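You operate a simulated robot arm through the tools that you are given. There is no shell and no other tool. Be economical: measure what you need, move in short steps, check, and stop when the job is done.

You run a simulated robot arm. Do the job below in one go: nothing can be reset, and whatever is moved stays where it is left.

Task
Take the white can on the top of the long green bench and put it away on the low shelf of the black shelf unit. Then put the red sign on the top of the grey bench. Then put two of the black pot caps from the top of the grey bench on the shelf of the narrow grey bench. Then put the red magnet on the top of the grey bench away on the top of the wide steel bench. Then take the blue scoop and put it on the top of the small steel table. The order counts. Set down upright: white can, red sign, black pot cap.

It is judged by the outcome, as a careful person would: the job done as asked, and still so three seconds after it is handed in. It fails if anything else is knocked over, pushed out of place, dropped, spilled or broken. Lids that push on must go on centred and level and be pressed home; caps that screw on are set level and turned clockwise until they are tight.

Robot
A 5-joint arm with a three-finger gripper on a trunk, on a base that drives. Base frame: it is fixed to the floor where the robot stands at the start and does not move with it; the origin is under the middle of the robot, x ahead of it, y to its left, z up; the surface under the hand at the start is at about z = 800. Readings come in mm, rad, newtons and seconds.
With the tool pointing down near the work surface it reaches from about 300 to 660 mm from the robot's upright axis, wherever it stands. Its first joint turns from -2.897 to 2.897 rad. Places, roughly: black pot cap (5x5x6 cm) [1400, -1500, 900]; blue scoop (7x12x14 cm) [2100, -3900, 800]; low shelf of the black shelf unit [2200, -3900, 200]; red magnet [1250, -2000, 750]; red sign [500, -500, 750]; shelf of the narrow grey bench (22x72 cm) [1340, 360, 260]; top of the grey bench [1200, -1400, 800]; top of the small steel table [2800, -3900, 800]; top of the wide steel bench [3500, -2500, 800]; white can (6x6x12 cm) [500, 0, 900]. The tool tilts only in the upright plane through the base axis and itself; it spins freely about its own axis. Payload 1.37 kg.
The tool frame sits at the grasp point between the pads (the TCP): z along the fingers, y along the line on which they close. The tips reach 16 mm beyond it. Largest opening 101 mm; the body of the gripper starts 82 mm behind the TCP.
Orientation is told as [roll, pitch, yaw] about the base's x, y, z axes, in that order, counted from this pose: with the fingers straight down and closing along the base's y, the tool's x points along the base's -x, its y along +y and its z along -z.

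Tools
- The arm moves only by the tool move_arm. Its argument "rows" is a list of rows, each a list of 7 numbers: the turn, a rotation vector about the tool's x, y, z in rad, then the shift along the tool's x, y, z in mm, then the closure, from 0 (fully open) to 1 (shut). In form: [[ax, ay, az, x, y, z, jaw], ...]. A call has 1 to 12 rows; each row is the pose to reach, as a shift and turn from the pose commanded when the call began, along the tool's axes at that moment. Rows are played at 5 a second. More than 50 mm and 0.15 rad between two rows, or a gripper value outside its range, and nothing of the call is played. Where a pose cannot be reached the arm comes as near as it can. A force on the tool above 40 N (or 10 N above the force at the start of the call, whichever is more), or a blocked arm, ends the call early, and 0.2 s more pass. The fingers move at their own pace (about 45 mm/s each) and stop on an object; they squeeze with about 23 N. The grip force told is the motor's: it shows also when the fingers shut on nothing. Time passes only in rows, and 0.2 s behind the last, so rows that repeat a pose let the fingers close. The reply holds the time, the measured pose of the TCP, the force on the tool along the base axes, the opening and the grip force, in the units named above and with some noise, with the torque about the TCP (base axes, N m) and any sound that the robot's microphone picked up.
- Cameras (640 x 400 px; columns grow to the right, rows downward): "scene" is now at [0.1, 134.4, 1483]; the picture's right is [-0.62, -0.78, 0.00], its down [-0.59, 0.47, -0.66] and it looks along [0.52, -0.41, -0.75] (base axes); focal length 295 px, centre (320, 200). "wrist" rides on the gripper at [72, 20, -104] in the tool frame; the picture's right is [-0.26, 0.96, 0.00], its down [-0.76, -0.21, -0.62] and it looks along [-0.60, -0.16, 0.78] (tool axes); focal length 265 px, centre (320, 200). There is no depth. A picture from a camera that has moved, and an enlarged one, comes with that camera's place and axes in the base frame and with its lens. The place of the scene camera against the robot may be out by one fixed shift of up to 18 mm in any direction.
- get_image(camera): a new picture of that camera. The clock stands still meanwhile.
- slide_trunk(by): slides the trunk up (or, below 0, down) by that many mm; the arm and the scene camera ride with it, the base frame stays. It gives what a move gives, with no picture.
- steer(legs): drives the robot by 1 to 6 legs, each [ahead, left, turn to the left] in mm, mm and rad, along the robot's own axes; the way and the turn of a leg run together, so that a leg with both is an arc; at most 1500 mm and 3.142 rad a leg. The arm and the cameras ride along, it lands a little off, and it stops where it bumps. It gives what a move gives.
- aim_head(pan, tilt): turns the head with the scene camera to pan (to the left, within 2.705 rad either way) and tilt (down, from -0.506 to 1.204), counted from straight ahead of the robot. It gives what a move gives.
- enlarge(camera, box): a new picture of the part [left, top, right, bottom] of that camera's present view, enlarged. The clock stands still meanwhile.
- close_job(): hands the job in; it is judged then, once.

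Work in short steps. Places have to be worked out from the pictures, the camera data and where the tool is seen: move nearer, look again, correct. Check each grasp and each placing, and mend what went wrong. You have 186 turns and 156 pictures in all, those below and enlarged ones among them. Open the gripper and draw the arm clear of the work before you hand the job in, unless the task says otherwise; then end with one line.

The tools are called after "Request:" as name(argument=value, ...) on one line, values as JSON. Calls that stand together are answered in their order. move_arm: Moves the arm, as the interface text tells. Its arguments: {"type":"object","properties":{"rows":{"type":"array"}},"required":["rows"]} The other tools are called the same way: slide_trunk (by) slides the trunk up or down; steer (legs) drives the base; aim_head (pan, tilt) turns the head that bears the scene camera; get_image (camera) takes a picture; enlarge (camera, box) takes an enlarged picture of a part of a camera's view; close_job () hands the job in.

At the start:

```text
time: 0.0
tool_pos: [321.1, -269.1, 1063.0]
tool_rot: [0.002, 0.0, 0.0]
ft_force: [-0.3, 0.7, 0.0]
wrist_torque: [0.01, -0.01, -0.02]
width: 100.7
grasp_force: 0.1
trunk travel left (down, up): [-425.0, 165.0]
robot x, y, heading: [-0.9, 2.1, -0.001]
head pan, tilt: [-0.67, 0.848]
```

scene: 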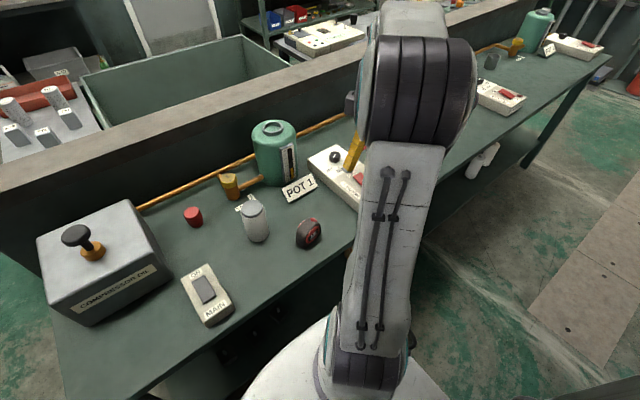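
wrist: 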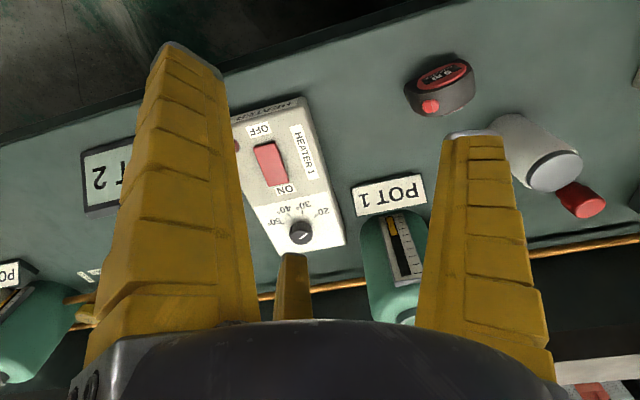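

I see the green bench ahead with a white/grey can, an orange pipe, pots. I look around with the head first to learn the layout.

Request:
aim_head(pan=0.0, tilt=0.7)

Request:
get_image(camera="scene")

Request:
aim_head(pan=-0.9, tilt=0.3)

Request:
get_image(camera="scene")

Request:
aim_head(pan=-1.7, tilt=0.4)

Request:
get_image(camera="scene")

```text
time: 1.1
tool_pos: [321.2, -270.5, 1063.5]
tool_rot: [0.001, 0.0, 0.001]
ft_force: [0.3, -0.6, 0.6]
wrist_torque: [-0.03, -0.02, 0.0]
width: 100.6
grasp_force: 0.0
trunk travel left (down, up): [-425.0, 165.0]
robot x, y, heading: [-2.4, -3.1, -0.001]
head pan, tilt: [0.0, 0.7]
```

```text
153 pictures are left
camera scene: at [23.7, 182.9, 1495.1], right [0.0, -1.0, 0.0], down [-0.64, 0.0, -0.76], along [0.76, 0.0, -0.64], focal length 295 px, centre (320, 200)
```

scene: 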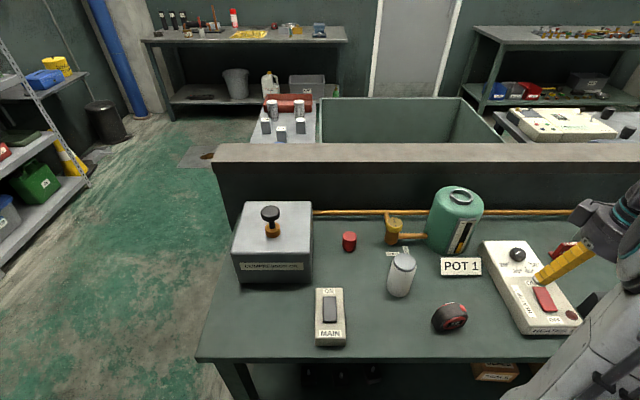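

```text
time: 2.2
tool_pos: [321.2, -269.0, 1063.3]
tool_rot: [0.0, 0.0, 0.0]
ft_force: [0.0, -0.3, 0.1]
wrist_torque: [-0.01, 0.0, -0.02]
width: 100.1
grasp_force: 0.0
trunk travel left (down, up): [-425.0, 165.0]
robot x, y, heading: [0.6, 1.3, 0.001]
head pan, tilt: [-0.901, 0.3]
```

```text
152 pictures are left
camera scene: at [-3.2, 109.9, 1531.2], right [-0.78, -0.62, 0.0], down [-0.18, 0.23, -0.96], along [0.59, -0.75, -0.3], focal length 295 px, centre (320, 200)
```

scene: 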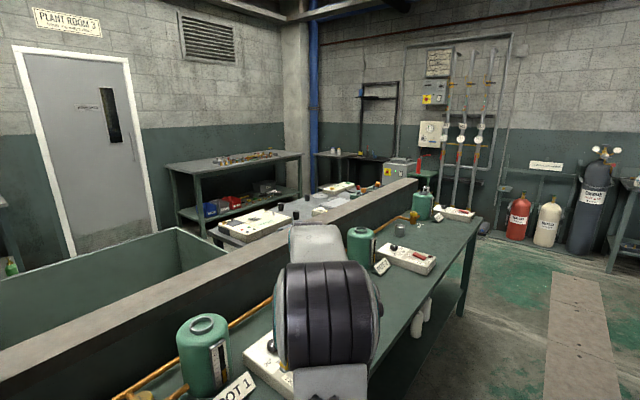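

```text
time: 3.4
tool_pos: [321.8, -270.1, 1063.1]
tool_rot: [0.0, -0.001, 0.0]
ft_force: [-0.3, -0.5, 0.6]
wrist_torque: [-0.02, 0.02, 0.0]
width: 100.5
grasp_force: 0.1
trunk travel left (down, up): [-425.0, 165.0]
robot x, y, heading: [-1.7, 2.4, -0.002]
head pan, tilt: [-1.7, 0.4]
```

```text
151 pictures are left
camera scene: at [-73.1, 91.1, 1522.0], right [-0.99, 0.13, 0.0], down [0.05, 0.39, -0.92], along [-0.12, -0.91, -0.39], focal length 295 px, centre (320, 200)
```

scene: 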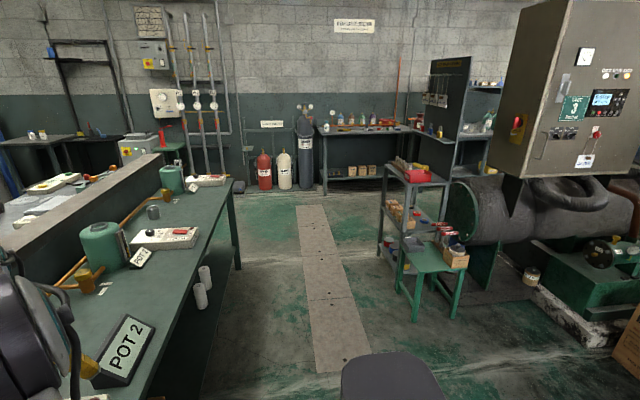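

I need a closer look at the area beyond the partition and at the red sign.

Request:
aim_head(pan=-0.8, tilt=0.35)

Request:
enlarge(camera="scene", box=[160, 130, 480, 330])

Request:
aim_head(pan=-1.0, tilt=1.0)

Request:
get_image(camera="scene")

Request:
aim_head(pan=0.3, tilt=0.4)

Request:
get_image(camera="scene")

```text
time: 4.6
tool_pos: [321.3, -270.0, 1064.0]
tool_rot: [0.001, 0.001, -0.001]
ft_force: [0.2, 0.0, -0.7]
wrist_torque: [0.04, -0.01, -0.02]
width: 100.5
grasp_force: 0.1
trunk travel left (down, up): [-425.0, 165.0]
robot x, y, heading: [-0.8, -0.6, -0.001]
head pan, tilt: [-0.799, 0.351]
```

```text
2.00 times, centred on (320, 230) of scene
camera zoom: at [3.6, 116.2, 1526.5], right [-0.72, -0.7, 0.0], down [-0.24, 0.25, -0.94], along [0.65, -0.67, -0.34], focal length 590 px, centre (320, 140)
```

zoom: 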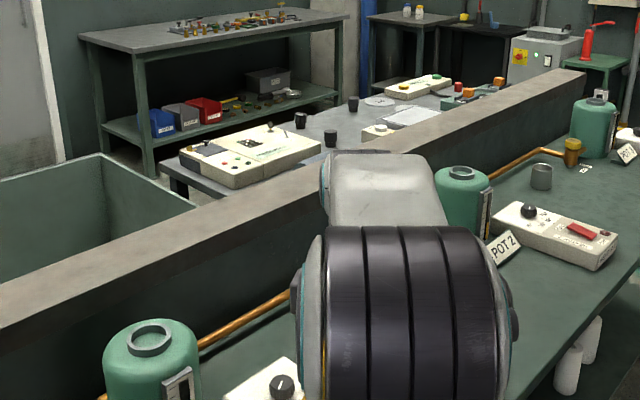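

```text
time: 5.6
tool_pos: [321.6, -269.4, 1064.0]
tool_rot: [0.0, 0.001, -0.001]
ft_force: [-0.5, -0.7, -0.6]
wrist_torque: [-0.01, 0.01, -0.04]
width: 100.5
grasp_force: 0.0
trunk travel left (down, up): [-425.0, 165.0]
robot x, y, heading: [-1.5, -1.3, 0.001]
head pan, tilt: [-1.0, 1.0]
```

```text
149 pictures are left
camera scene: at [-23.6, 124.3, 1471.8], right [-0.84, -0.54, 0.0], down [-0.45, 0.71, -0.54], along [0.29, -0.46, -0.84], focal length 295 px, centre (320, 200)
```

scene: 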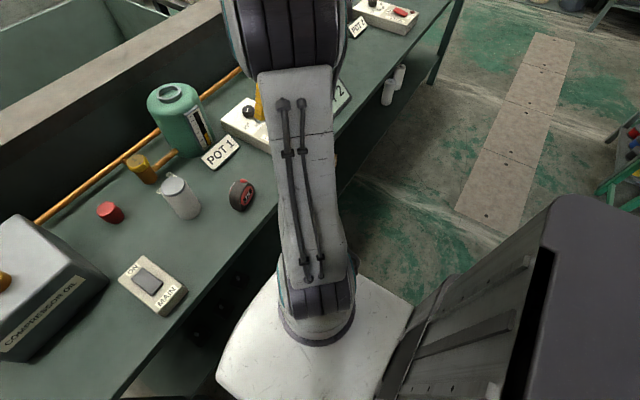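

```text
time: 7.1
tool_pos: [321.0, -269.4, 1064.1]
tool_rot: [0.0, 0.0, -0.001]
ft_force: [-0.3, -0.9, -0.5]
wrist_torque: [-0.04, 0.03, -0.03]
width: 100.4
grasp_force: 0.1
trunk travel left (down, up): [-425.0, 165.0]
robot x, y, heading: [-0.1, 0.3, 0.0]
head pan, tilt: [0.3, 0.4]
```

```text
148 pictures are left
camera scene: at [27.3, 210.3, 1521.9], right [0.29, -0.96, 0.0], down [-0.37, -0.11, -0.92], along [0.88, 0.27, -0.39], focal length 295 px, centre (320, 200)
```

scene: 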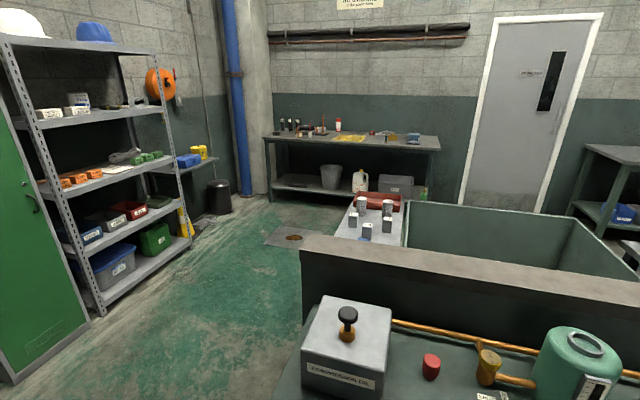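

The can stands near (467,-38) with its foot at about z=800. I bring the tool above it and look with the wrist camera.

Request:
move_arm(rows=[[0, 0, 0, -20, 40, 0, 0], [0, 0, 0, -45, 80, 10, 0], [0, 0, 0, -70, 120, 20, 0], [0, 0, 0, -95, 160, 30, 0], [0, 0, 0, -120, 195, 40, 0], [0, 0, 0, -133, 215, 43, 0], [0, 0, 0, -146, 231, 43, 0.17], [0, 0, 0, -146, 231, 43, 0.17]])

Request:
get_image(camera="wrist")

Request:
aim_head(pan=-0.3, tilt=0.8)

Request:
get_image(camera="scene")

```text
time: 8.9
tool_pos: [465.5, -38.6, 1020.1]
tool_rot: [-0.001, 0.0, 0.001]
ft_force: [-0.1, 0.1, 0.4]
wrist_torque: [0.01, 0.02, 0.03]
width: 85.7
grasp_force: 1.2
trunk travel left (down, up): [-425.0, 165.0]
robot x, y, heading: [1.4, -2.7, -0.002]
head pan, tilt: [0.3, 0.4]
```

```text
147 pictures are left
camera wrist: at [394.1, -18.8, 1125.9], right [0.26, 0.96, 0.0], down [0.76, -0.21, 0.62], along [0.6, -0.16, -0.78], focal length 265 px, centre (320, 200)
```

wrist: 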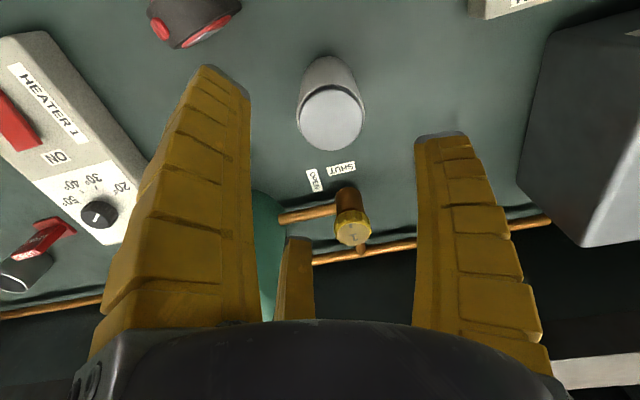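

```text
time: 9.9
tool_pos: [466.2, -38.3, 1019.7]
tool_rot: [0.002, 0.0, -0.001]
ft_force: [0.0, -1.4, 0.2]
wrist_torque: [-0.01, 0.0, -0.02]
width: 85.5
grasp_force: 1.5
trunk travel left (down, up): [-425.0, 165.0]
robot x, y, heading: [2.5, 0.8, -0.003]
head pan, tilt: [-0.3, 0.799]
```

```text
146 pictures are left
camera scene: at [15.9, 159.2, 1486.9], right [-0.29, -0.96, 0.0], down [-0.68, 0.21, -0.7], along [0.67, -0.21, -0.72], focal length 295 px, centre (320, 200)
```

scene: 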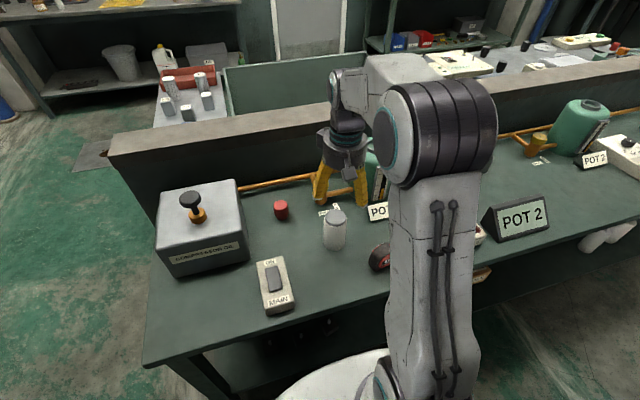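

Before grasping I want to see the black shelf unit, as it decides how the hand must hold the can.

Request:
aim_head(pan=-1.05, tilt=0.2)

Request:
enlarge(camera="scene", box=[220, 100, 420, 225])

Request:
enlarge(camera="scene", box=[80, 100, 400, 300])

```text
time: 11.0
tool_pos: [466.1, -38.7, 1019.5]
tool_rot: [0.002, -0.001, 0.002]
ft_force: [-0.2, 0.2, -0.3]
wrist_torque: [0.0, -0.01, 0.03]
width: 85.8
grasp_force: 1.5
trunk travel left (down, up): [-425.0, 165.0]
robot x, y, heading: [0.6, 1.7, 0.002]
head pan, tilt: [-1.051, 0.201]
```

```text
3.20 times, centred on (320, 162) of scene
camera zoom: at [-14.8, 102.2, 1540.4], right [-0.87, -0.5, 0.0], down [-0.1, 0.17, -0.98], along [0.49, -0.85, -0.2], focal length 944 px, centre (320, 320)
```

zoom: 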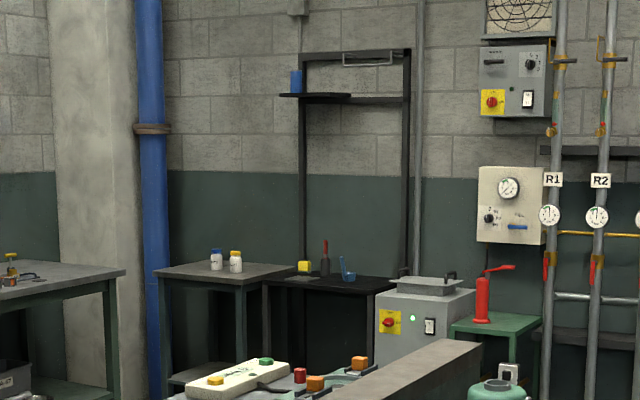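

```text
2.00 times, centred on (240, 200) of scene
camera zoom: at [-14.8, 102.2, 1540.4], right [-0.87, -0.5, 0.0], down [-0.1, 0.17, -0.98], along [0.49, -0.85, -0.2], focal length 590 px, centre (480, 200)
```

zoom: 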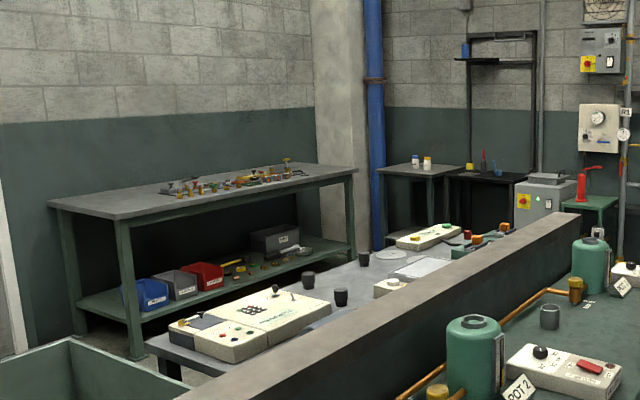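

The low shelf has about half a metre of headroom, so I will hold the can with the hand tilted about 45° forward. I tilt now and stand off up and behind the can.

Request:
move_arm(rows=[[0.0042, -0.1331, 0.0099, 11, 2, 0, 0.05], [0.0084, -0.2662, 0.0198, 22, 4, 5, 0.05], [0.0126, -0.3994, 0.0297, 33, 6, 15, 0.05], [0.0168, -0.5325, 0.0397, 45, 8, 25, 0.05], [0.021, -0.6657, 0.0496, 57, 10, 40, 0.05], [0.0252, -0.7988, 0.0595, 68, 13, 55, 0.05], [0.0252, -0.7988, 0.0595, 68, 13, 75, 0.05]])

Request:
get_image(camera="wrist")

```text
time: 12.6
tool_pos: [450.0, -25.6, 974.0]
tool_rot: [-0.002, -0.797, -0.064]
ft_force: [0.5, 0.7, -0.3]
wrist_torque: [0.0, -0.02, -0.01]
width: 96.8
grasp_force: 0.8
out of reach, approached as far as the arm can: row 3, 4, 5, 6, 7
trunk travel left (down, up): [-425.0, 165.0]
robot x, y, heading: [-4.6, 1.5, 0.001]
head pan, tilt: [-1.051, 0.201]
```

```text
143 pictures are left
camera wrist: at [326.8, 2.2, 996.5], right [0.25, 0.95, 0.19], down [0.07, -0.21, 0.97], along [0.97, -0.23, -0.12], focal length 265 px, centre (320, 200)
```

wrist: 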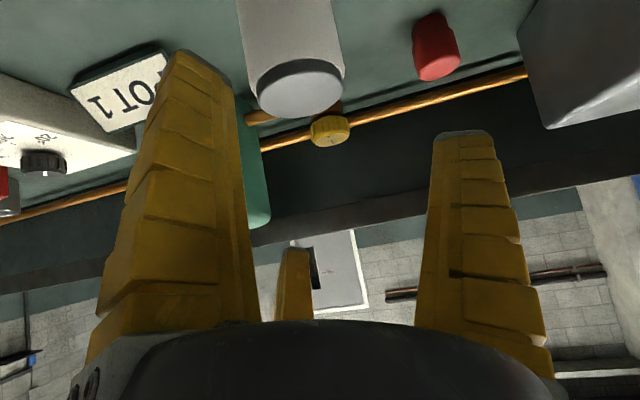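

Too close for the tilt; I back up 120 mm.

Request:
steer(legs=[[-120, 0, 0]])

Request:
get_image(camera="wrist")

```text
time: 13.8
tool_pos: [328.6, -25.9, 974.5]
tool_rot: [-0.001, -0.798, -0.063]
ft_force: [0.1, 0.4, 0.6]
wrist_torque: [0.02, 0.0, 0.01]
width: 96.3
grasp_force: 0.9
trunk travel left (down, up): [-425.0, 165.0]
robot x, y, heading: [-119.6, 0.8, 0.001]
head pan, tilt: [-1.051, 0.201]
```

```text
142 pictures are left
camera wrist: at [205.0, 2.2, 996.9], right [0.25, 0.95, 0.19], down [0.07, -0.21, 0.97], along [0.97, -0.23, -0.12], focal length 265 px, centre (320, 200)
```

wrist: 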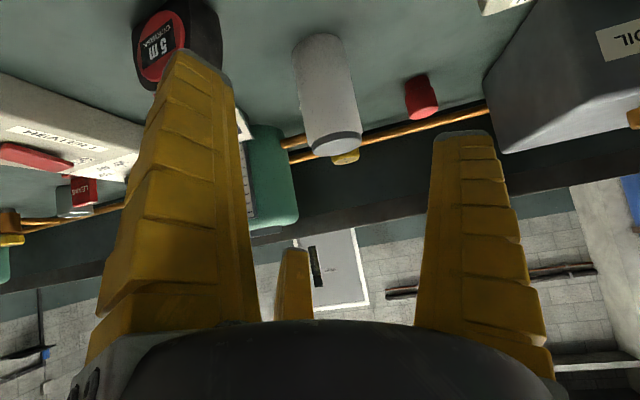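

The can's centre is at about (475,-31). I advance along the tool axis to it and close.

Request:
move_arm(rows=[[0, 0, 0, -10, 2, 36, 0.05], [0, 0, 0, -21.6, 4.2, 72, 0.05], [0, 0, 0, -21.6, 4.2, 110, 0.05], [0, 0, 0, -21.6, 4.2, 150, 0.05], [0, 0, 0, -21.6, 4.2, 183, 0.05], [0, 0, 0, -21.6, 4.2, 183, 0.05]])

Request:
get_image(camera="wrist")

```text
time: 15.2
tool_pos: [476.1, -33.0, 858.8]
tool_rot: [0.002, -0.796, -0.063]
ft_force: [-0.2, -0.6, 0.6]
wrist_torque: [0.02, 0.05, -0.02]
width: 96.9
grasp_force: 0.9
trunk travel left (down, up): [-425.0, 165.0]
robot x, y, heading: [-120.8, -1.8, 0.008]
head pan, tilt: [-1.051, 0.201]
```

```text
141 pictures are left
camera wrist: at [352.4, -4.9, 882.3], right [0.24, 0.95, 0.19], down [0.07, -0.21, 0.97], along [0.97, -0.22, -0.12], focal length 265 px, centre (320, 200)
```

wrist: 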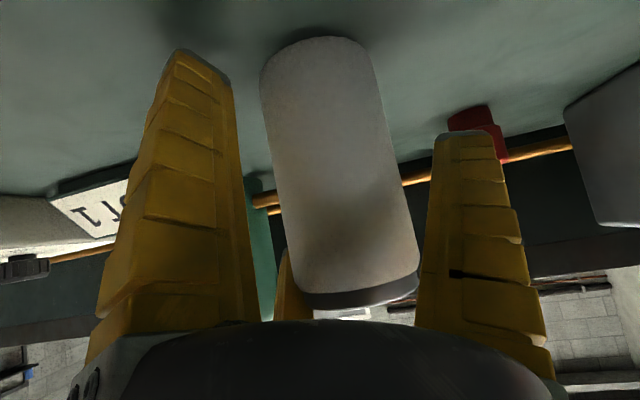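

The can stands between the fingers; close, then lift.

Request:
move_arm(rows=[[0, 0, 0, 0, 1, 0, 0.3], [0, 0, 0, 0, 1, 0, 1], [0, 0, 0, 0, 1, 0, 1], [0, 0, 0, 0, 1, 0, 1], [0, 0, 0, 0, 1, 0, 1], [0, 0, 0, 0, 1, 0, 1]])

Request:
move_arm(rows=[[0, 0, 0, -7, 0, -7, 1], [0, 0, 0, -35, 0, -35, 1], [0, 0, 0, -65, 0, -65, 1], [0, 0, 0, -95, 0, -95, 1]])

Request:
get_image(camera="wrist")

```text
time: 16.6
tool_pos: [476.1, -30.2, 860.3]
tool_rot: [0.004, -0.802, -0.061]
ft_force: [1.6, 4.4, 7.3]
wrist_torque: [0.58, -0.2, 0.02]
width: 79.0
grasp_force: 23.2
trunk travel left (down, up): [-425.0, 165.0]
robot x, y, heading: [-120.5, -4.9, 0.002]
head pan, tilt: [-1.051, 0.201]
```

```text
time: 17.6
tool_pos: [471.7, -29.9, 995.9]
tool_rot: [0.004, -0.796, -0.062]
ft_force: [1.1, -0.3, -3.5]
wrist_torque: [0.02, 0.05, 0.02]
width: 74.2
grasp_force: 23.1
trunk travel left (down, up): [-425.0, 165.0]
robot x, y, heading: [-119.7, -1.1, -0.002]
head pan, tilt: [-1.051, 0.201]
```

```text
140 pictures are left
camera wrist: at [347.7, -2.5, 1019.9], right [0.24, 0.95, 0.19], down [0.07, -0.22, 0.97], along [0.97, -0.22, -0.12], focal length 265 px, centre (320, 200)
```

wrist: 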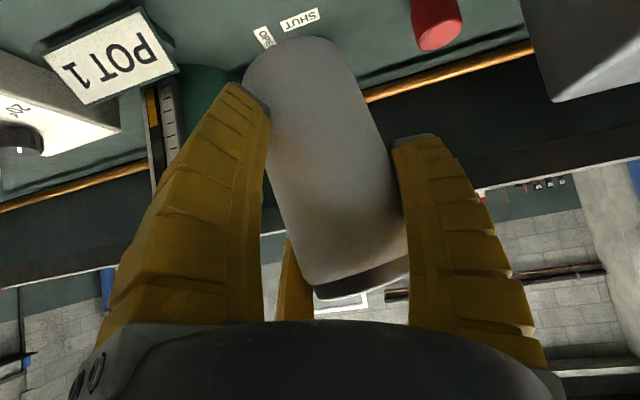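

The width read 79 and then 74, more than the can's 60; I hold for a moment to see if it settles.

Request:
move_arm(rows=[[0, 0, 0, 0, 0, 0, 1], [0, 0, 0, 0, 0, 0, 1], [0, 0, 0, 0, 0, 0, 1], [0, 0, 0, 0, 0, 0, 1]])

Request:
aim_head(pan=0.0, tilt=0.7)

Request:
get_image(camera="scene")

Request:
get_image(camera="wrist")

```text
time: 18.6
tool_pos: [473.5, -29.4, 995.6]
tool_rot: [0.004, -0.799, -0.064]
ft_force: [-0.6, -0.1, -2.9]
wrist_torque: [-0.02, -0.01, 0.02]
width: 74.2
grasp_force: 22.6
trunk travel left (down, up): [-425.0, 165.0]
robot x, y, heading: [-122.3, -2.3, -0.009]
head pan, tilt: [-1.051, 0.201]
```

```text
time: 19.9
tool_pos: [472.1, -30.1, 997.3]
tool_rot: [0.006, -0.799, -0.063]
ft_force: [0.4, 0.1, -3.4]
wrist_torque: [-0.01, 0.0, -0.02]
width: 74.1
grasp_force: 23.0
trunk travel left (down, up): [-425.0, 165.0]
robot x, y, heading: [-118.8, -0.5, -0.0]
head pan, tilt: [0.0, 0.7]
```

```text
139 pictures are left
camera scene: at [-97.1, 183.0, 1495.1], right [0.0, -1.0, 0.0], down [-0.64, 0.0, -0.77], along [0.77, 0.0, -0.64], focal length 295 px, centre (320, 200)
```

scene: 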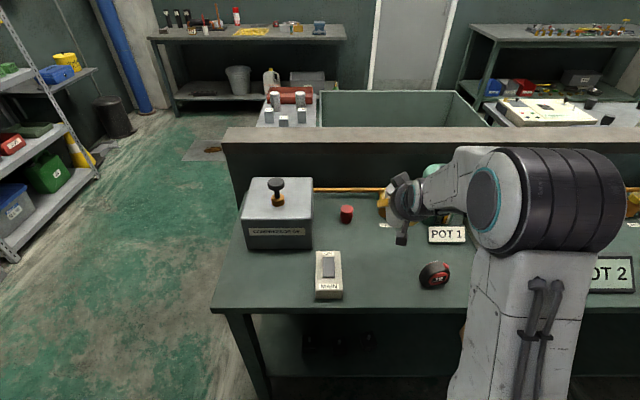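

```text
138 pictures are left
camera wrist: at [348.4, -2.5, 1019.6], right [0.24, 0.95, 0.19], down [0.07, -0.22, 0.97], along [0.97, -0.22, -0.12], focal length 265 px, centre (320, 200)
```

wrist: 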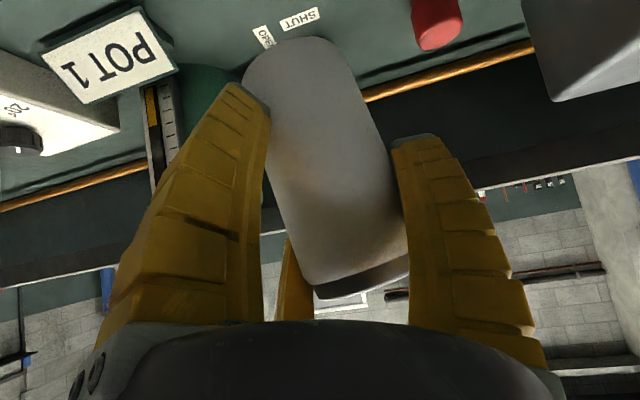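

The can is held firmly, leaning a few degrees but it will settle when set down. I draw the arm back along its axis and look down the aisle before driving.

Request:
move_arm(rows=[[0, 0, 0, 0, 0, -40, 1], [0, 0, 0, 0, 0, -80, 1], [0, 0, 0, 0, 0, -120, 1], [0, 0, 0, 0, 0, -141, 1]])

Request:
steer(legs=[[0, 0, -1.57]])

Request:
aim_head(pan=0.3, tilt=0.45)

Request:
get_image(camera="scene")

```text
time: 20.9
tool_pos: [372.8, -24.7, 1093.8]
tool_rot: [0.005, -0.798, -0.063]
ft_force: [-0.4, -0.3, -2.9]
wrist_torque: [0.01, 0.03, 0.02]
width: 74.0
grasp_force: 23.2
trunk travel left (down, up): [-425.0, 165.0]
robot x, y, heading: [-119.6, -1.4, -0.002]
head pan, tilt: [0.0, 0.7]
```

```text
time: 25.1
tool_pos: [-147.4, -493.4, 1096.1]
tool_rot: [0.005, -0.797, -1.637]
ft_force: [-0.3, -0.2, -3.6]
wrist_torque: [0.0, -0.01, -0.03]
width: 73.7
grasp_force: 23.4
trunk travel left (down, up): [-425.0, 165.0]
robot x, y, heading: [-119.6, -1.4, -1.574]
head pan, tilt: [0.0, 0.7]
```

```text
time: 25.9
tool_pos: [-146.7, -494.1, 1095.2]
tool_rot: [0.005, -0.798, -1.637]
ft_force: [-0.1, 0.1, -3.1]
wrist_torque: [-0.01, -0.01, 0.02]
width: 73.5
grasp_force: 22.7
trunk travel left (down, up): [-425.0, 165.0]
robot x, y, heading: [-121.6, 1.7, -1.571]
head pan, tilt: [0.3, 0.45]
```

```text
137 pictures are left
camera scene: at [80.1, -21.1, 1517.2], right [-0.96, -0.29, 0.0], down [-0.13, 0.42, -0.9], along [0.26, -0.86, -0.44], focal length 295 px, centre (320, 200)
```

scene: 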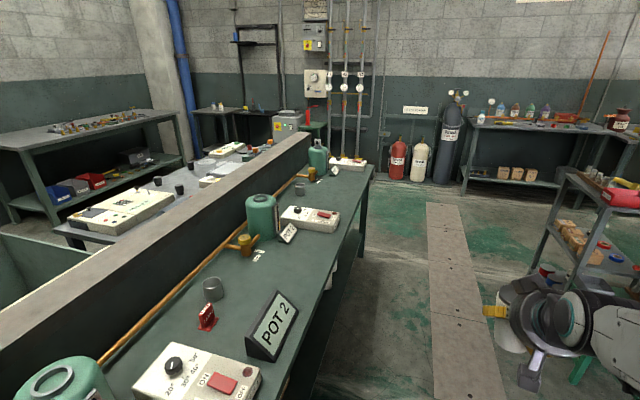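

The red sign is seen at the bench beside POT 2. I drive down the aisle past the bench's end.

Request:
steer(legs=[[1500, 0, 0], [1400, 0, 0], [0, 0, 1.1]])

Request:
aim_head(pan=0.3, tilt=0.4)

Request:
get_image(camera="scene")

Request:
aim_head(pan=-0.5, tilt=0.4)

Request:
get_image(camera="scene")

```text
time: 42.9
tool_pos: [292.5, -3192.9, 1094.3]
tool_rot: [0.004, -0.798, -0.553]
ft_force: [-0.7, 0.1, -2.5]
wrist_torque: [0.0, 0.0, 0.02]
width: 72.8
grasp_force: 22.5
trunk travel left (down, up): [-425.0, 165.0]
robot x, y, heading: [-129.7, -2937.2, -0.492]
head pan, tilt: [0.3, 0.45]
```

```text
time: 43.5
tool_pos: [292.6, -3193.7, 1095.2]
tool_rot: [0.005, -0.796, -0.554]
ft_force: [0.5, 0.0, -2.7]
wrist_torque: [-0.02, 0.01, -0.01]
width: 73.1
grasp_force: 22.7
trunk travel left (down, up): [-425.0, 165.0]
robot x, y, heading: [-135.0, -2935.5, -0.494]
head pan, tilt: [0.3, 0.4]
```

```text
136 pictures are left
camera scene: at [-12.0, -2765.5, 1521.9], right [-0.19, -0.98, 0.0], down [-0.38, 0.07, -0.92], along [0.9, -0.18, -0.39], focal length 295 px, centre (320, 200)
```

scene: 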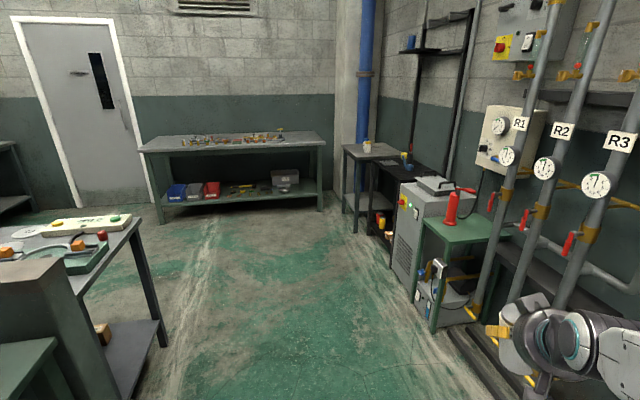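

```text
time: 44.6
tool_pos: [292.6, -3192.9, 1095.4]
tool_rot: [0.004, -0.798, -0.555]
ft_force: [0.6, 0.2, -2.9]
wrist_torque: [-0.04, 0.03, -0.02]
width: 72.8
grasp_force: 23.9
trunk travel left (down, up): [-425.0, 165.0]
robot x, y, heading: [-129.4, -2938.9, -0.498]
head pan, tilt: [-0.499, 0.4]
```

```text
135 pictures are left
camera scene: at [-52.1, -2825.3, 1522.0], right [-0.84, -0.55, 0.0], down [-0.21, 0.33, -0.92], along [0.51, -0.77, -0.39], focal length 295 px, centre (320, 200)
```

scene: 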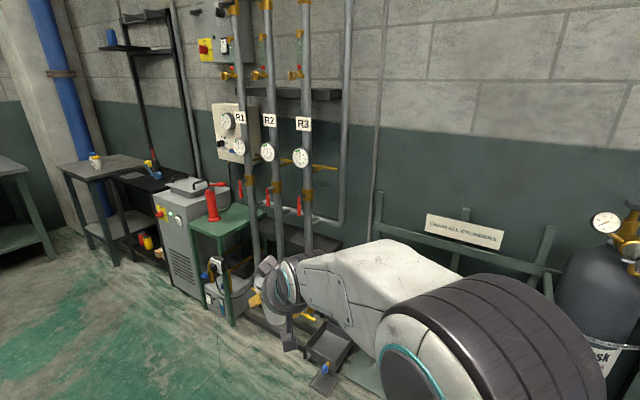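

The way is clear along y≈-2940. I face +x, drive to in front of the black unit and turn to face it.

Request:
steer(legs=[[0, 0, 0.496], [1500, 0, 0], [830, 0, 0], [0, 0, -1.57]])

Request:
aim_head(pan=0.25, tilt=0.7)

Request:
get_image(camera="scene")

Request:
get_image(camera="wrist")

```text
time: 61.3
tool_pos: [2207.6, -3423.3, 1094.2]
tool_rot: [0.005, -0.799, -1.593]
ft_force: [-0.1, -1.1, -3.1]
wrist_torque: [0.02, 0.03, -0.01]
width: 72.3
grasp_force: 22.9
trunk travel left (down, up): [-425.0, 165.0]
robot x, y, heading: [2208.4, -2927.8, -1.528]
head pan, tilt: [-0.499, 0.4]
```

```text
time: 62.4
tool_pos: [2208.0, -3423.0, 1095.4]
tool_rot: [0.005, -0.798, -1.592]
ft_force: [-0.3, 0.4, -3.5]
wrist_torque: [0.02, -0.01, -0.06]
width: 72.3
grasp_force: 23.1
trunk travel left (down, up): [-425.0, 165.0]
robot x, y, heading: [2213.8, -2927.0, -1.536]
head pan, tilt: [0.25, 0.7]
```

```text
134 pictures are left
camera scene: at [2407.7, -2935.5, 1495.1], right [-0.96, -0.28, 0.0], down [-0.18, 0.62, -0.77], along [0.22, -0.73, -0.64], focal length 295 px, centre (320, 200)
```

scene: 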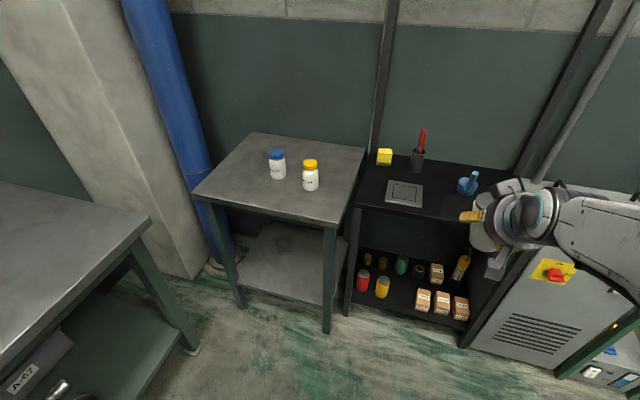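

```text
133 pictures are left
camera wrist: at [2229.4, -3298.3, 1118.2], right [0.96, -0.2, 0.19], down [-0.21, -0.08, 0.97], along [-0.18, -0.98, -0.12], focal length 265 px, centre (320, 200)
```

wrist: 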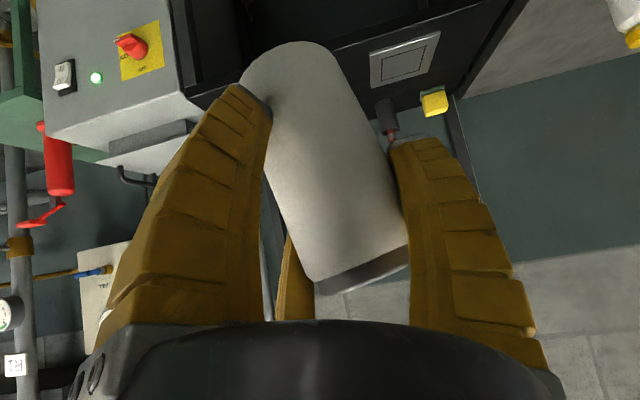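

The low shelf carries jars and boxes; I enlarge it to find a free spot.

Request:
enlarge(camera="scene", box=[320, 210, 480, 330])

```text
3.33 times, centred on (400, 270) of scene
camera zoom: at [2407.7, -2935.5, 1495.1], right [-0.96, -0.28, 0.0], down [-0.18, 0.62, -0.77], along [0.22, -0.73, -0.64], focal length 984 px, centre (53, -33)
```

zoom: 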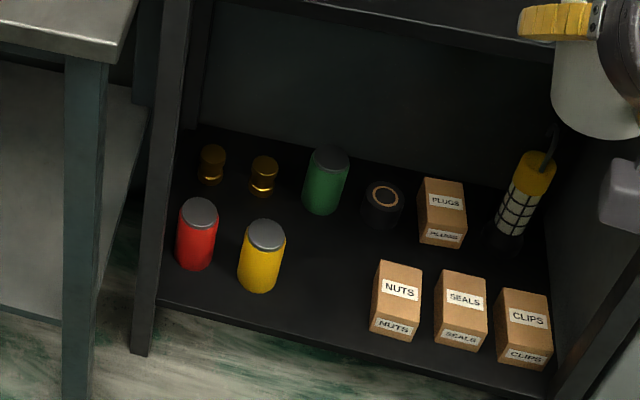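

A gap about 130 mm wide lies between the yellow jar and the NUTS box, near x≈2250. I line up, go a bit closer and lower the trunk.

Request:
steer(legs=[[120, 36, 0]])

Request:
slide_trunk(by=-425)

Request:
get_image(camera="wrist")

Request:
aim_head(pan=0.15, tilt=0.5)

Request:
get_image(camera="scene")

```text
time: 63.7
tool_pos: [2248.9, -3543.6, 1094.4]
tool_rot: [0.007, -0.795, -1.593]
ft_force: [0.1, -0.7, -2.6]
wrist_torque: [0.05, 0.02, 0.0]
width: 72.5
grasp_force: 22.9
trunk travel left (down, up): [-425.0, 165.0]
robot x, y, heading: [2252.8, -3047.1, -1.533]
head pan, tilt: [0.25, 0.7]
```

```text
refused: -425 is not a number from -400 to 400
```

```text
131 pictures are left
camera wrist: at [2270.3, -3418.7, 1117.9], right [0.96, -0.2, 0.19], down [-0.21, -0.08, 0.97], along [-0.18, -0.98, -0.12], focal length 265 px, centre (320, 200)
```

wrist: 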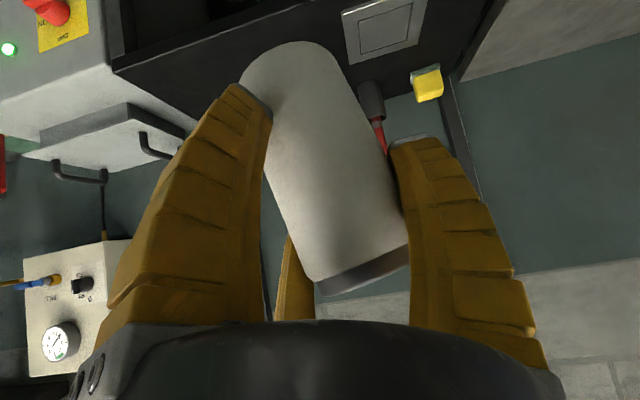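

```text
time: 64.4
tool_pos: [2248.8, -3542.8, 1095.3]
tool_rot: [0.006, -0.796, -1.593]
ft_force: [0.4, 0.1, -2.6]
wrist_torque: [0.06, 0.02, 0.04]
width: 72.3
grasp_force: 22.9
trunk travel left (down, up): [-425.0, 165.0]
robot x, y, heading: [2254.2, -3047.3, -1.532]
head pan, tilt: [0.15, 0.499]
```

```text
130 pictures are left
camera scene: at [2441.5, -3063.2, 1512.7], right [-0.98, -0.19, 0.0], down [-0.09, 0.47, -0.88], along [0.17, -0.86, -0.48], focal length 295 px, centre (320, 200)
```

scene: 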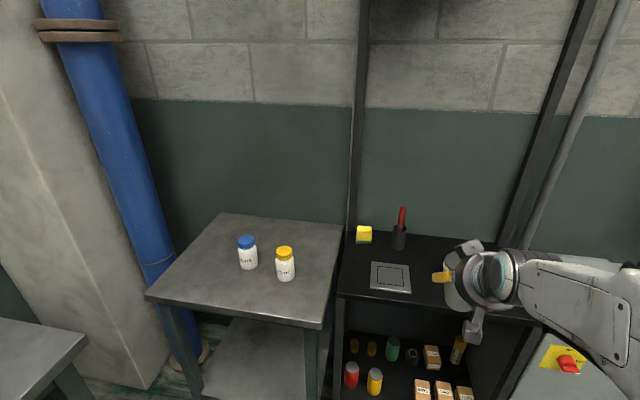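

I lower the trunk in two parts and look with the wrist camera.

Request:
slide_trunk(by=-400)

Request:
slide_trunk(by=-25)

Request:
get_image(camera="wrist")

Request:
aim_head(pan=0.0, tilt=0.6)

Request:
get_image(camera="scene")

```text
time: 68.2
tool_pos: [2247.6, -3543.2, 694.6]
tool_rot: [0.005, -0.796, -1.595]
ft_force: [0.3, -0.1, -4.0]
wrist_torque: [0.07, 0.0, -0.01]
width: 72.2
grasp_force: 23.3
trunk travel left (down, up): [-25.0, 565.0]
robot x, y, heading: [2255.1, -3051.8, -1.528]
head pan, tilt: [0.15, 0.499]
```

```text
time: 69.0
tool_pos: [2249.0, -3542.4, 669.3]
tool_rot: [0.004, -0.795, -1.593]
ft_force: [0.1, 0.2, -2.4]
wrist_torque: [0.04, 0.0, -0.04]
width: 72.1
grasp_force: 22.5
trunk travel left (down, up): [0.0, 590.0]
robot x, y, heading: [2254.1, -3048.5, -1.529]
head pan, tilt: [0.15, 0.499]
```

```text
129 pictures are left
camera wrist: at [2270.0, -3417.9, 693.1], right [0.96, -0.2, 0.19], down [-0.21, -0.08, 0.97], along [-0.18, -0.98, -0.12], focal length 265 px, centre (320, 200)
```

wrist: 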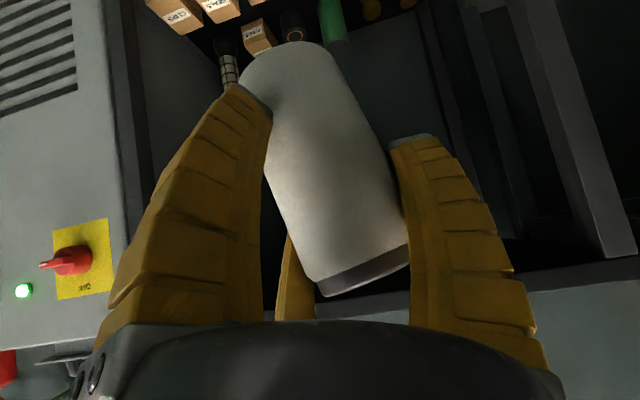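

```text
time: 69.7
tool_pos: [2248.6, -3542.5, 668.5]
tool_rot: [0.005, -0.795, -1.593]
ft_force: [0.7, 0.1, -3.6]
wrist_torque: [0.06, 0.01, 0.02]
width: 72.4
grasp_force: 22.6
trunk travel left (down, up): [0.0, 590.0]
robot x, y, heading: [2252.5, -3046.6, -1.53]
head pan, tilt: [0.0, 0.6]
```

```text
128 pictures are left
camera scene: at [2427.9, -3062.1, 1078.8], right [-1.0, -0.04, 0.0], down [-0.02, 0.56, -0.83], along [0.03, -0.82, -0.56], focal length 295 px, centre (320, 200)
```

scene: 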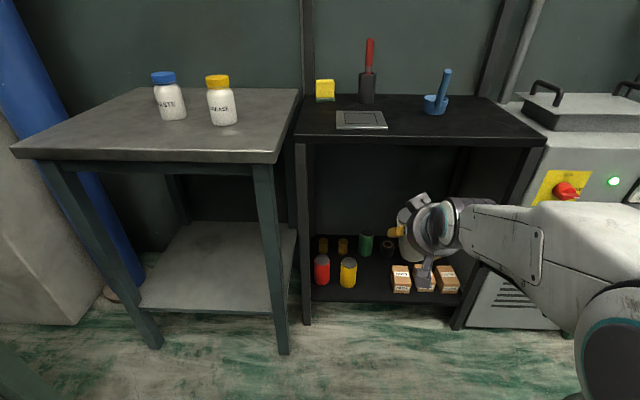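

Good view of the shelf. I lower the hand straight down 290 mm in front of the shelf.

Request:
move_arm(rows=[[0, 0, 0, 34, 0, 33, 1], [0, 0, 0, 68, 0, 66, 1], [0, 0, 0, 102, 0, 99, 1], [0, 0, 0, 136, 0, 132, 1], [0, 0, 0, 170, 0, 165, 1], [0, 0, 0, 208, 0, 202, 1], [0, 0, 0, 208, 0, 202, 1]])

Request:
get_image(camera="wrist")

Request:
enlarge(camera="scene", box=[290, 200, 490, 325])

```text
refused: row 6 steps farther than a row can; nothing moved
```

```text
127 pictures are left
camera wrist: at [2270.0, -3417.9, 693.1], right [0.96, -0.2, 0.19], down [-0.21, -0.08, 0.97], along [-0.18, -0.98, -0.12], focal length 265 px, centre (320, 200)
```

wrist: 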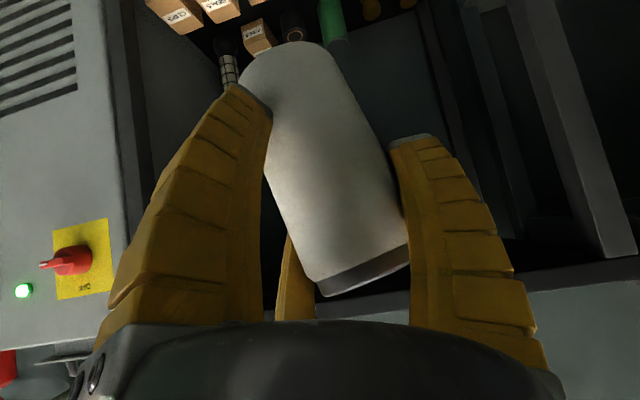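

```text
3.20 times, centred on (390, 262) of scene
camera zoom: at [2427.9, -3062.1, 1078.8], right [-1.0, -0.04, 0.0], down [-0.02, 0.56, -0.83], along [0.03, -0.82, -0.56], focal length 944 px, centre (96, 0)
```

zoom: 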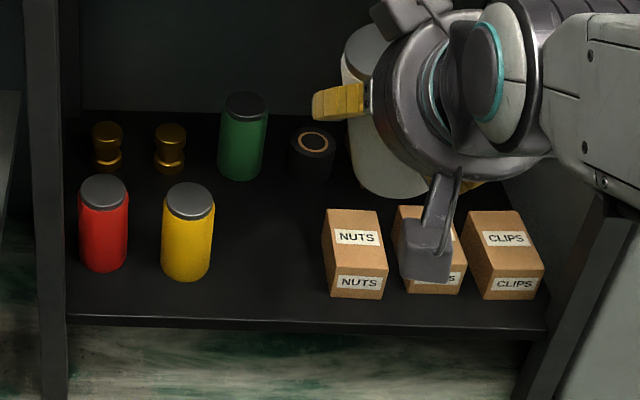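

The gap is 131 mm wide, centred near x≈2250. I lower with shorter rows.

Request:
move_arm(rows=[[0, 0, 0, 34, 0, 33, 1], [0, 0, 0, 68, 0, 66, 1], [0, 0, 0, 102, 0, 99, 1], [0, 0, 0, 136, 0, 132, 1], [0, 0, 0, 170, 0, 165, 1], [0, 0, 0, 200, 0, 195, 1], [0, 0, 0, 200, 0, 195, 1]])

Request:
get_image(camera="wrist")

Request:
enlarge(camera="scene", box=[290, 200, 490, 325])

```text
time: 71.3
tool_pos: [2249.6, -3546.9, 391.3]
tool_rot: [0.008, -0.797, -1.593]
ft_force: [0.1, -0.4, -2.3]
wrist_torque: [0.06, 0.02, 0.02]
width: 72.0
grasp_force: 23.1
trunk travel left (down, up): [0.0, 590.0]
robot x, y, heading: [2250.7, -3048.4, -1.533]
head pan, tilt: [0.0, 0.6]
```

```text
125 pictures are left
camera wrist: at [2270.8, -3421.8, 414.3], right [0.96, -0.2, 0.19], down [-0.21, -0.08, 0.97], along [-0.18, -0.98, -0.12], focal length 265 px, centre (320, 200)
```

wrist: 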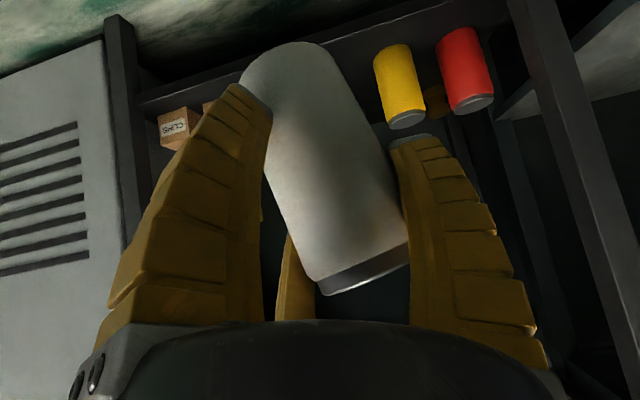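

```text
3.20 times, centred on (390, 262) of scene
camera zoom: at [2427.8, -3062.1, 1078.7], right [-1.0, -0.04, 0.0], down [-0.02, 0.56, -0.82], along [0.03, -0.82, -0.57], focal length 944 px, centre (96, 0)
```

zoom: 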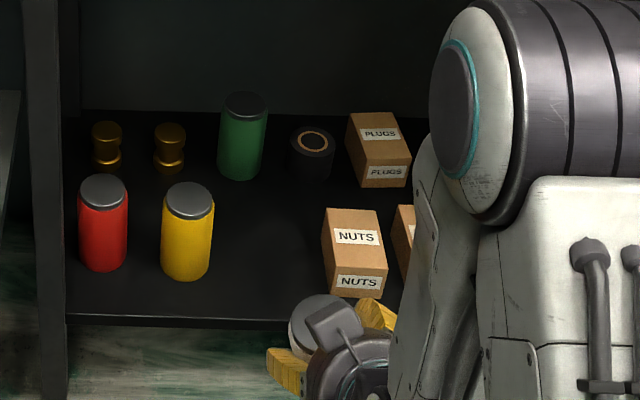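

From the wrist view the yellow jar is at x≈2343, so the gap centre is x≈2245. I drive 200 mm forward with the can carried at z≈390, above its neighbours.

Request:
steer(legs=[[200, -8, 0]])

Request:
get_image(camera="wrist")

Request:
enlarge(camera="scene", box=[260, 200, 500, 350])

```text
time: 72.9
tool_pos: [2251.0, -3748.0, 391.0]
tool_rot: [0.009, -0.797, -1.592]
ft_force: [0.4, 0.7, -3.4]
wrist_torque: [0.04, 0.04, -0.01]
width: 72.1
grasp_force: 22.8
trunk travel left (down, up): [0.0, 590.0]
robot x, y, heading: [2254.6, -3251.0, -1.529]
head pan, tilt: [0.0, 0.6]
```

```text
123 pictures are left
camera wrist: at [2272.2, -3623.7, 414.6], right [0.96, -0.2, 0.19], down [-0.21, -0.08, 0.97], along [-0.18, -0.98, -0.12], focal length 265 px, centre (320, 200)
```

wrist: 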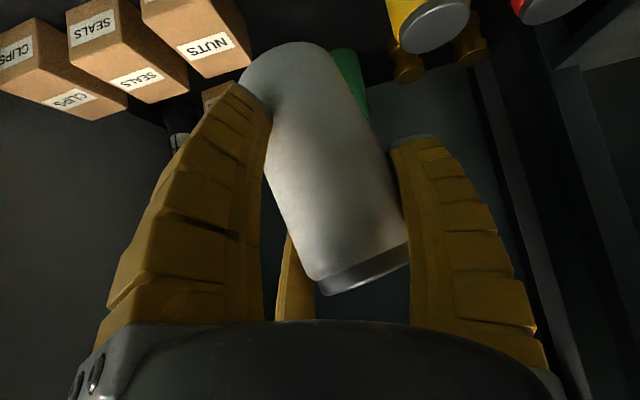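

```text
2.67 times, centred on (380, 275) of scene
camera zoom: at [2428.2, -3263.6, 1078.7], right [-1.0, -0.04, 0.0], down [-0.02, 0.56, -0.82], along [0.04, -0.82, -0.57], focal length 787 px, centre (160, 0)
```

zoom: 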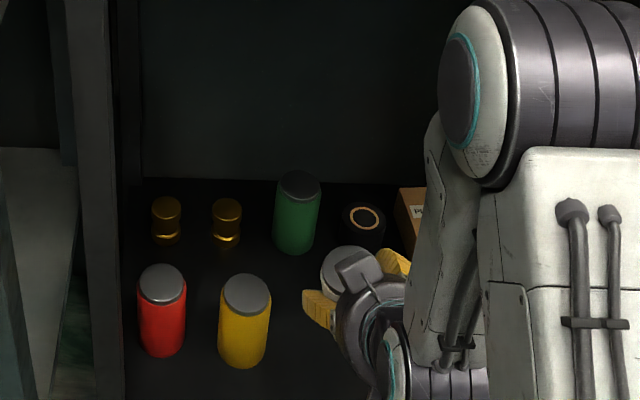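

I will set the can close to the front of the gap (TCP about x 2255, y -3777), where the fingers have the most room. Forward, then down to z≈280.

Request:
move_arm(rows=[[0, 0, 0, -20.2, 4.6, 20.7, 1], [0, 0, 0, 0, 4.6, 40, 1], [0, 0, 0, 20, 4.6, 60, 1], [0, 0, 0, 40, 4.6, 79.3, 1], [0, 0, 0, 55, 4.6, 94, 1], [0, 0, 0, 55, 4.6, 94, 1]])

Request:
get_image(camera="wrist")

Request:
enlarge(camera="scene", box=[300, 240, 460, 340])

```text
time: 74.3
tool_pos: [2257.0, -3778.1, 284.3]
tool_rot: [0.015, -0.794, -1.592]
ft_force: [0.3, 0.4, -3.0]
wrist_torque: [0.02, 0.0, 0.01]
width: 72.1
grasp_force: 23.5
trunk travel left (down, up): [0.0, 590.0]
robot x, y, heading: [2254.5, -3252.3, -1.53]
head pan, tilt: [0.0, 0.6]
```

```text
121 pictures are left
camera wrist: at [2276.6, -3652.5, 308.3], right [0.96, -0.19, 0.2], down [-0.22, -0.08, 0.97], along [-0.17, -0.98, -0.12], focal length 265 px, centre (320, 200)
```

wrist: 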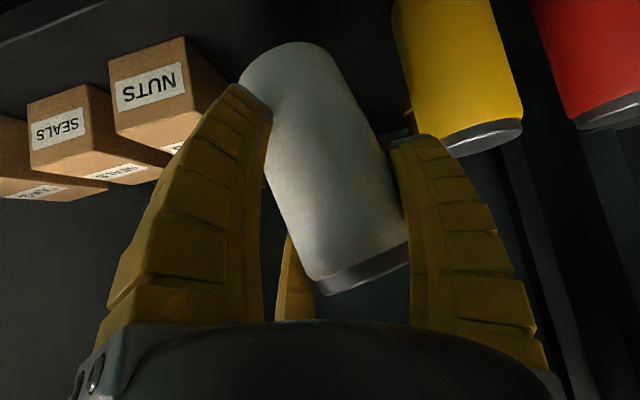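

```text
4.00 times, centred on (380, 290) of scene
camera zoom: at [2428.2, -3263.6, 1078.7], right [-1.0, -0.04, 0.0], down [-0.02, 0.56, -0.82], along [0.04, -0.82, -0.57], focal length 1180 px, centre (80, -160)
```

zoom: 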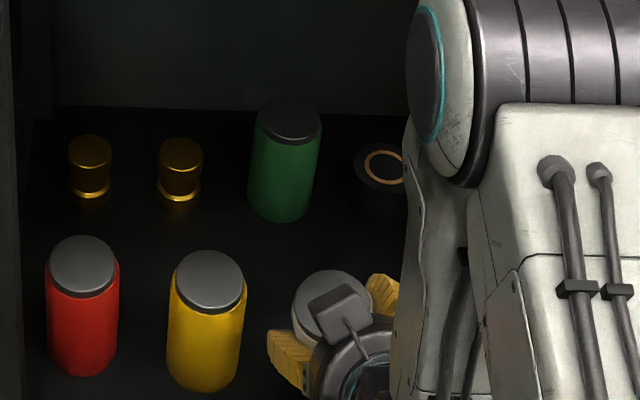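

The NUTS box is low (top ~z 235), so the fingers clear it; the lateral position fits. I go down gently to contact.

Request:
move_arm(rows=[[0, 0, 0, 4.3, 0, 4.2, 1], [0, 0, 0, 8.6, 0, 8.4, 1], [0, 0, 0, 11.5, 0, 11.2, 1], [0, 0, 0, 14.3, 0, 14, 1], [0, 0, 0, 17.2, 0, 16.7, 1], [0, 0, 0, 20, 0, 19.5, 1], [0, 0, 0, 23, 0, 22.3, 1], [0, 0, 0, 26, 0, 25, 1]])

Request:
get_image(camera="wrist")

```text
time: 76.1
tool_pos: [2255.6, -3778.0, 250.0]
tool_rot: [0.014, -0.796, -1.592]
ft_force: [-0.4, 0.1, -1.8]
wrist_torque: [0.04, 0.01, -0.04]
width: 71.8
grasp_force: 22.6
trunk travel left (down, up): [0.0, 590.0]
robot x, y, heading: [2253.2, -3251.2, -1.529]
head pan, tilt: [0.0, 0.6]
```

```text
119 pictures are left
camera wrist: at [2275.7, -3652.5, 273.9], right [0.96, -0.19, 0.2], down [-0.22, -0.08, 0.97], along [-0.17, -0.98, -0.12], focal length 265 px, centre (320, 200)
```

wrist: 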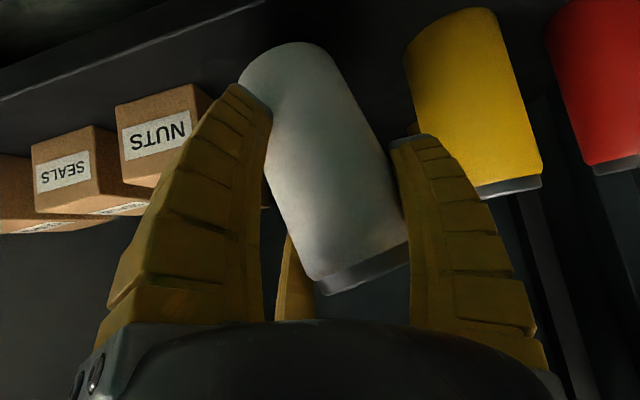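

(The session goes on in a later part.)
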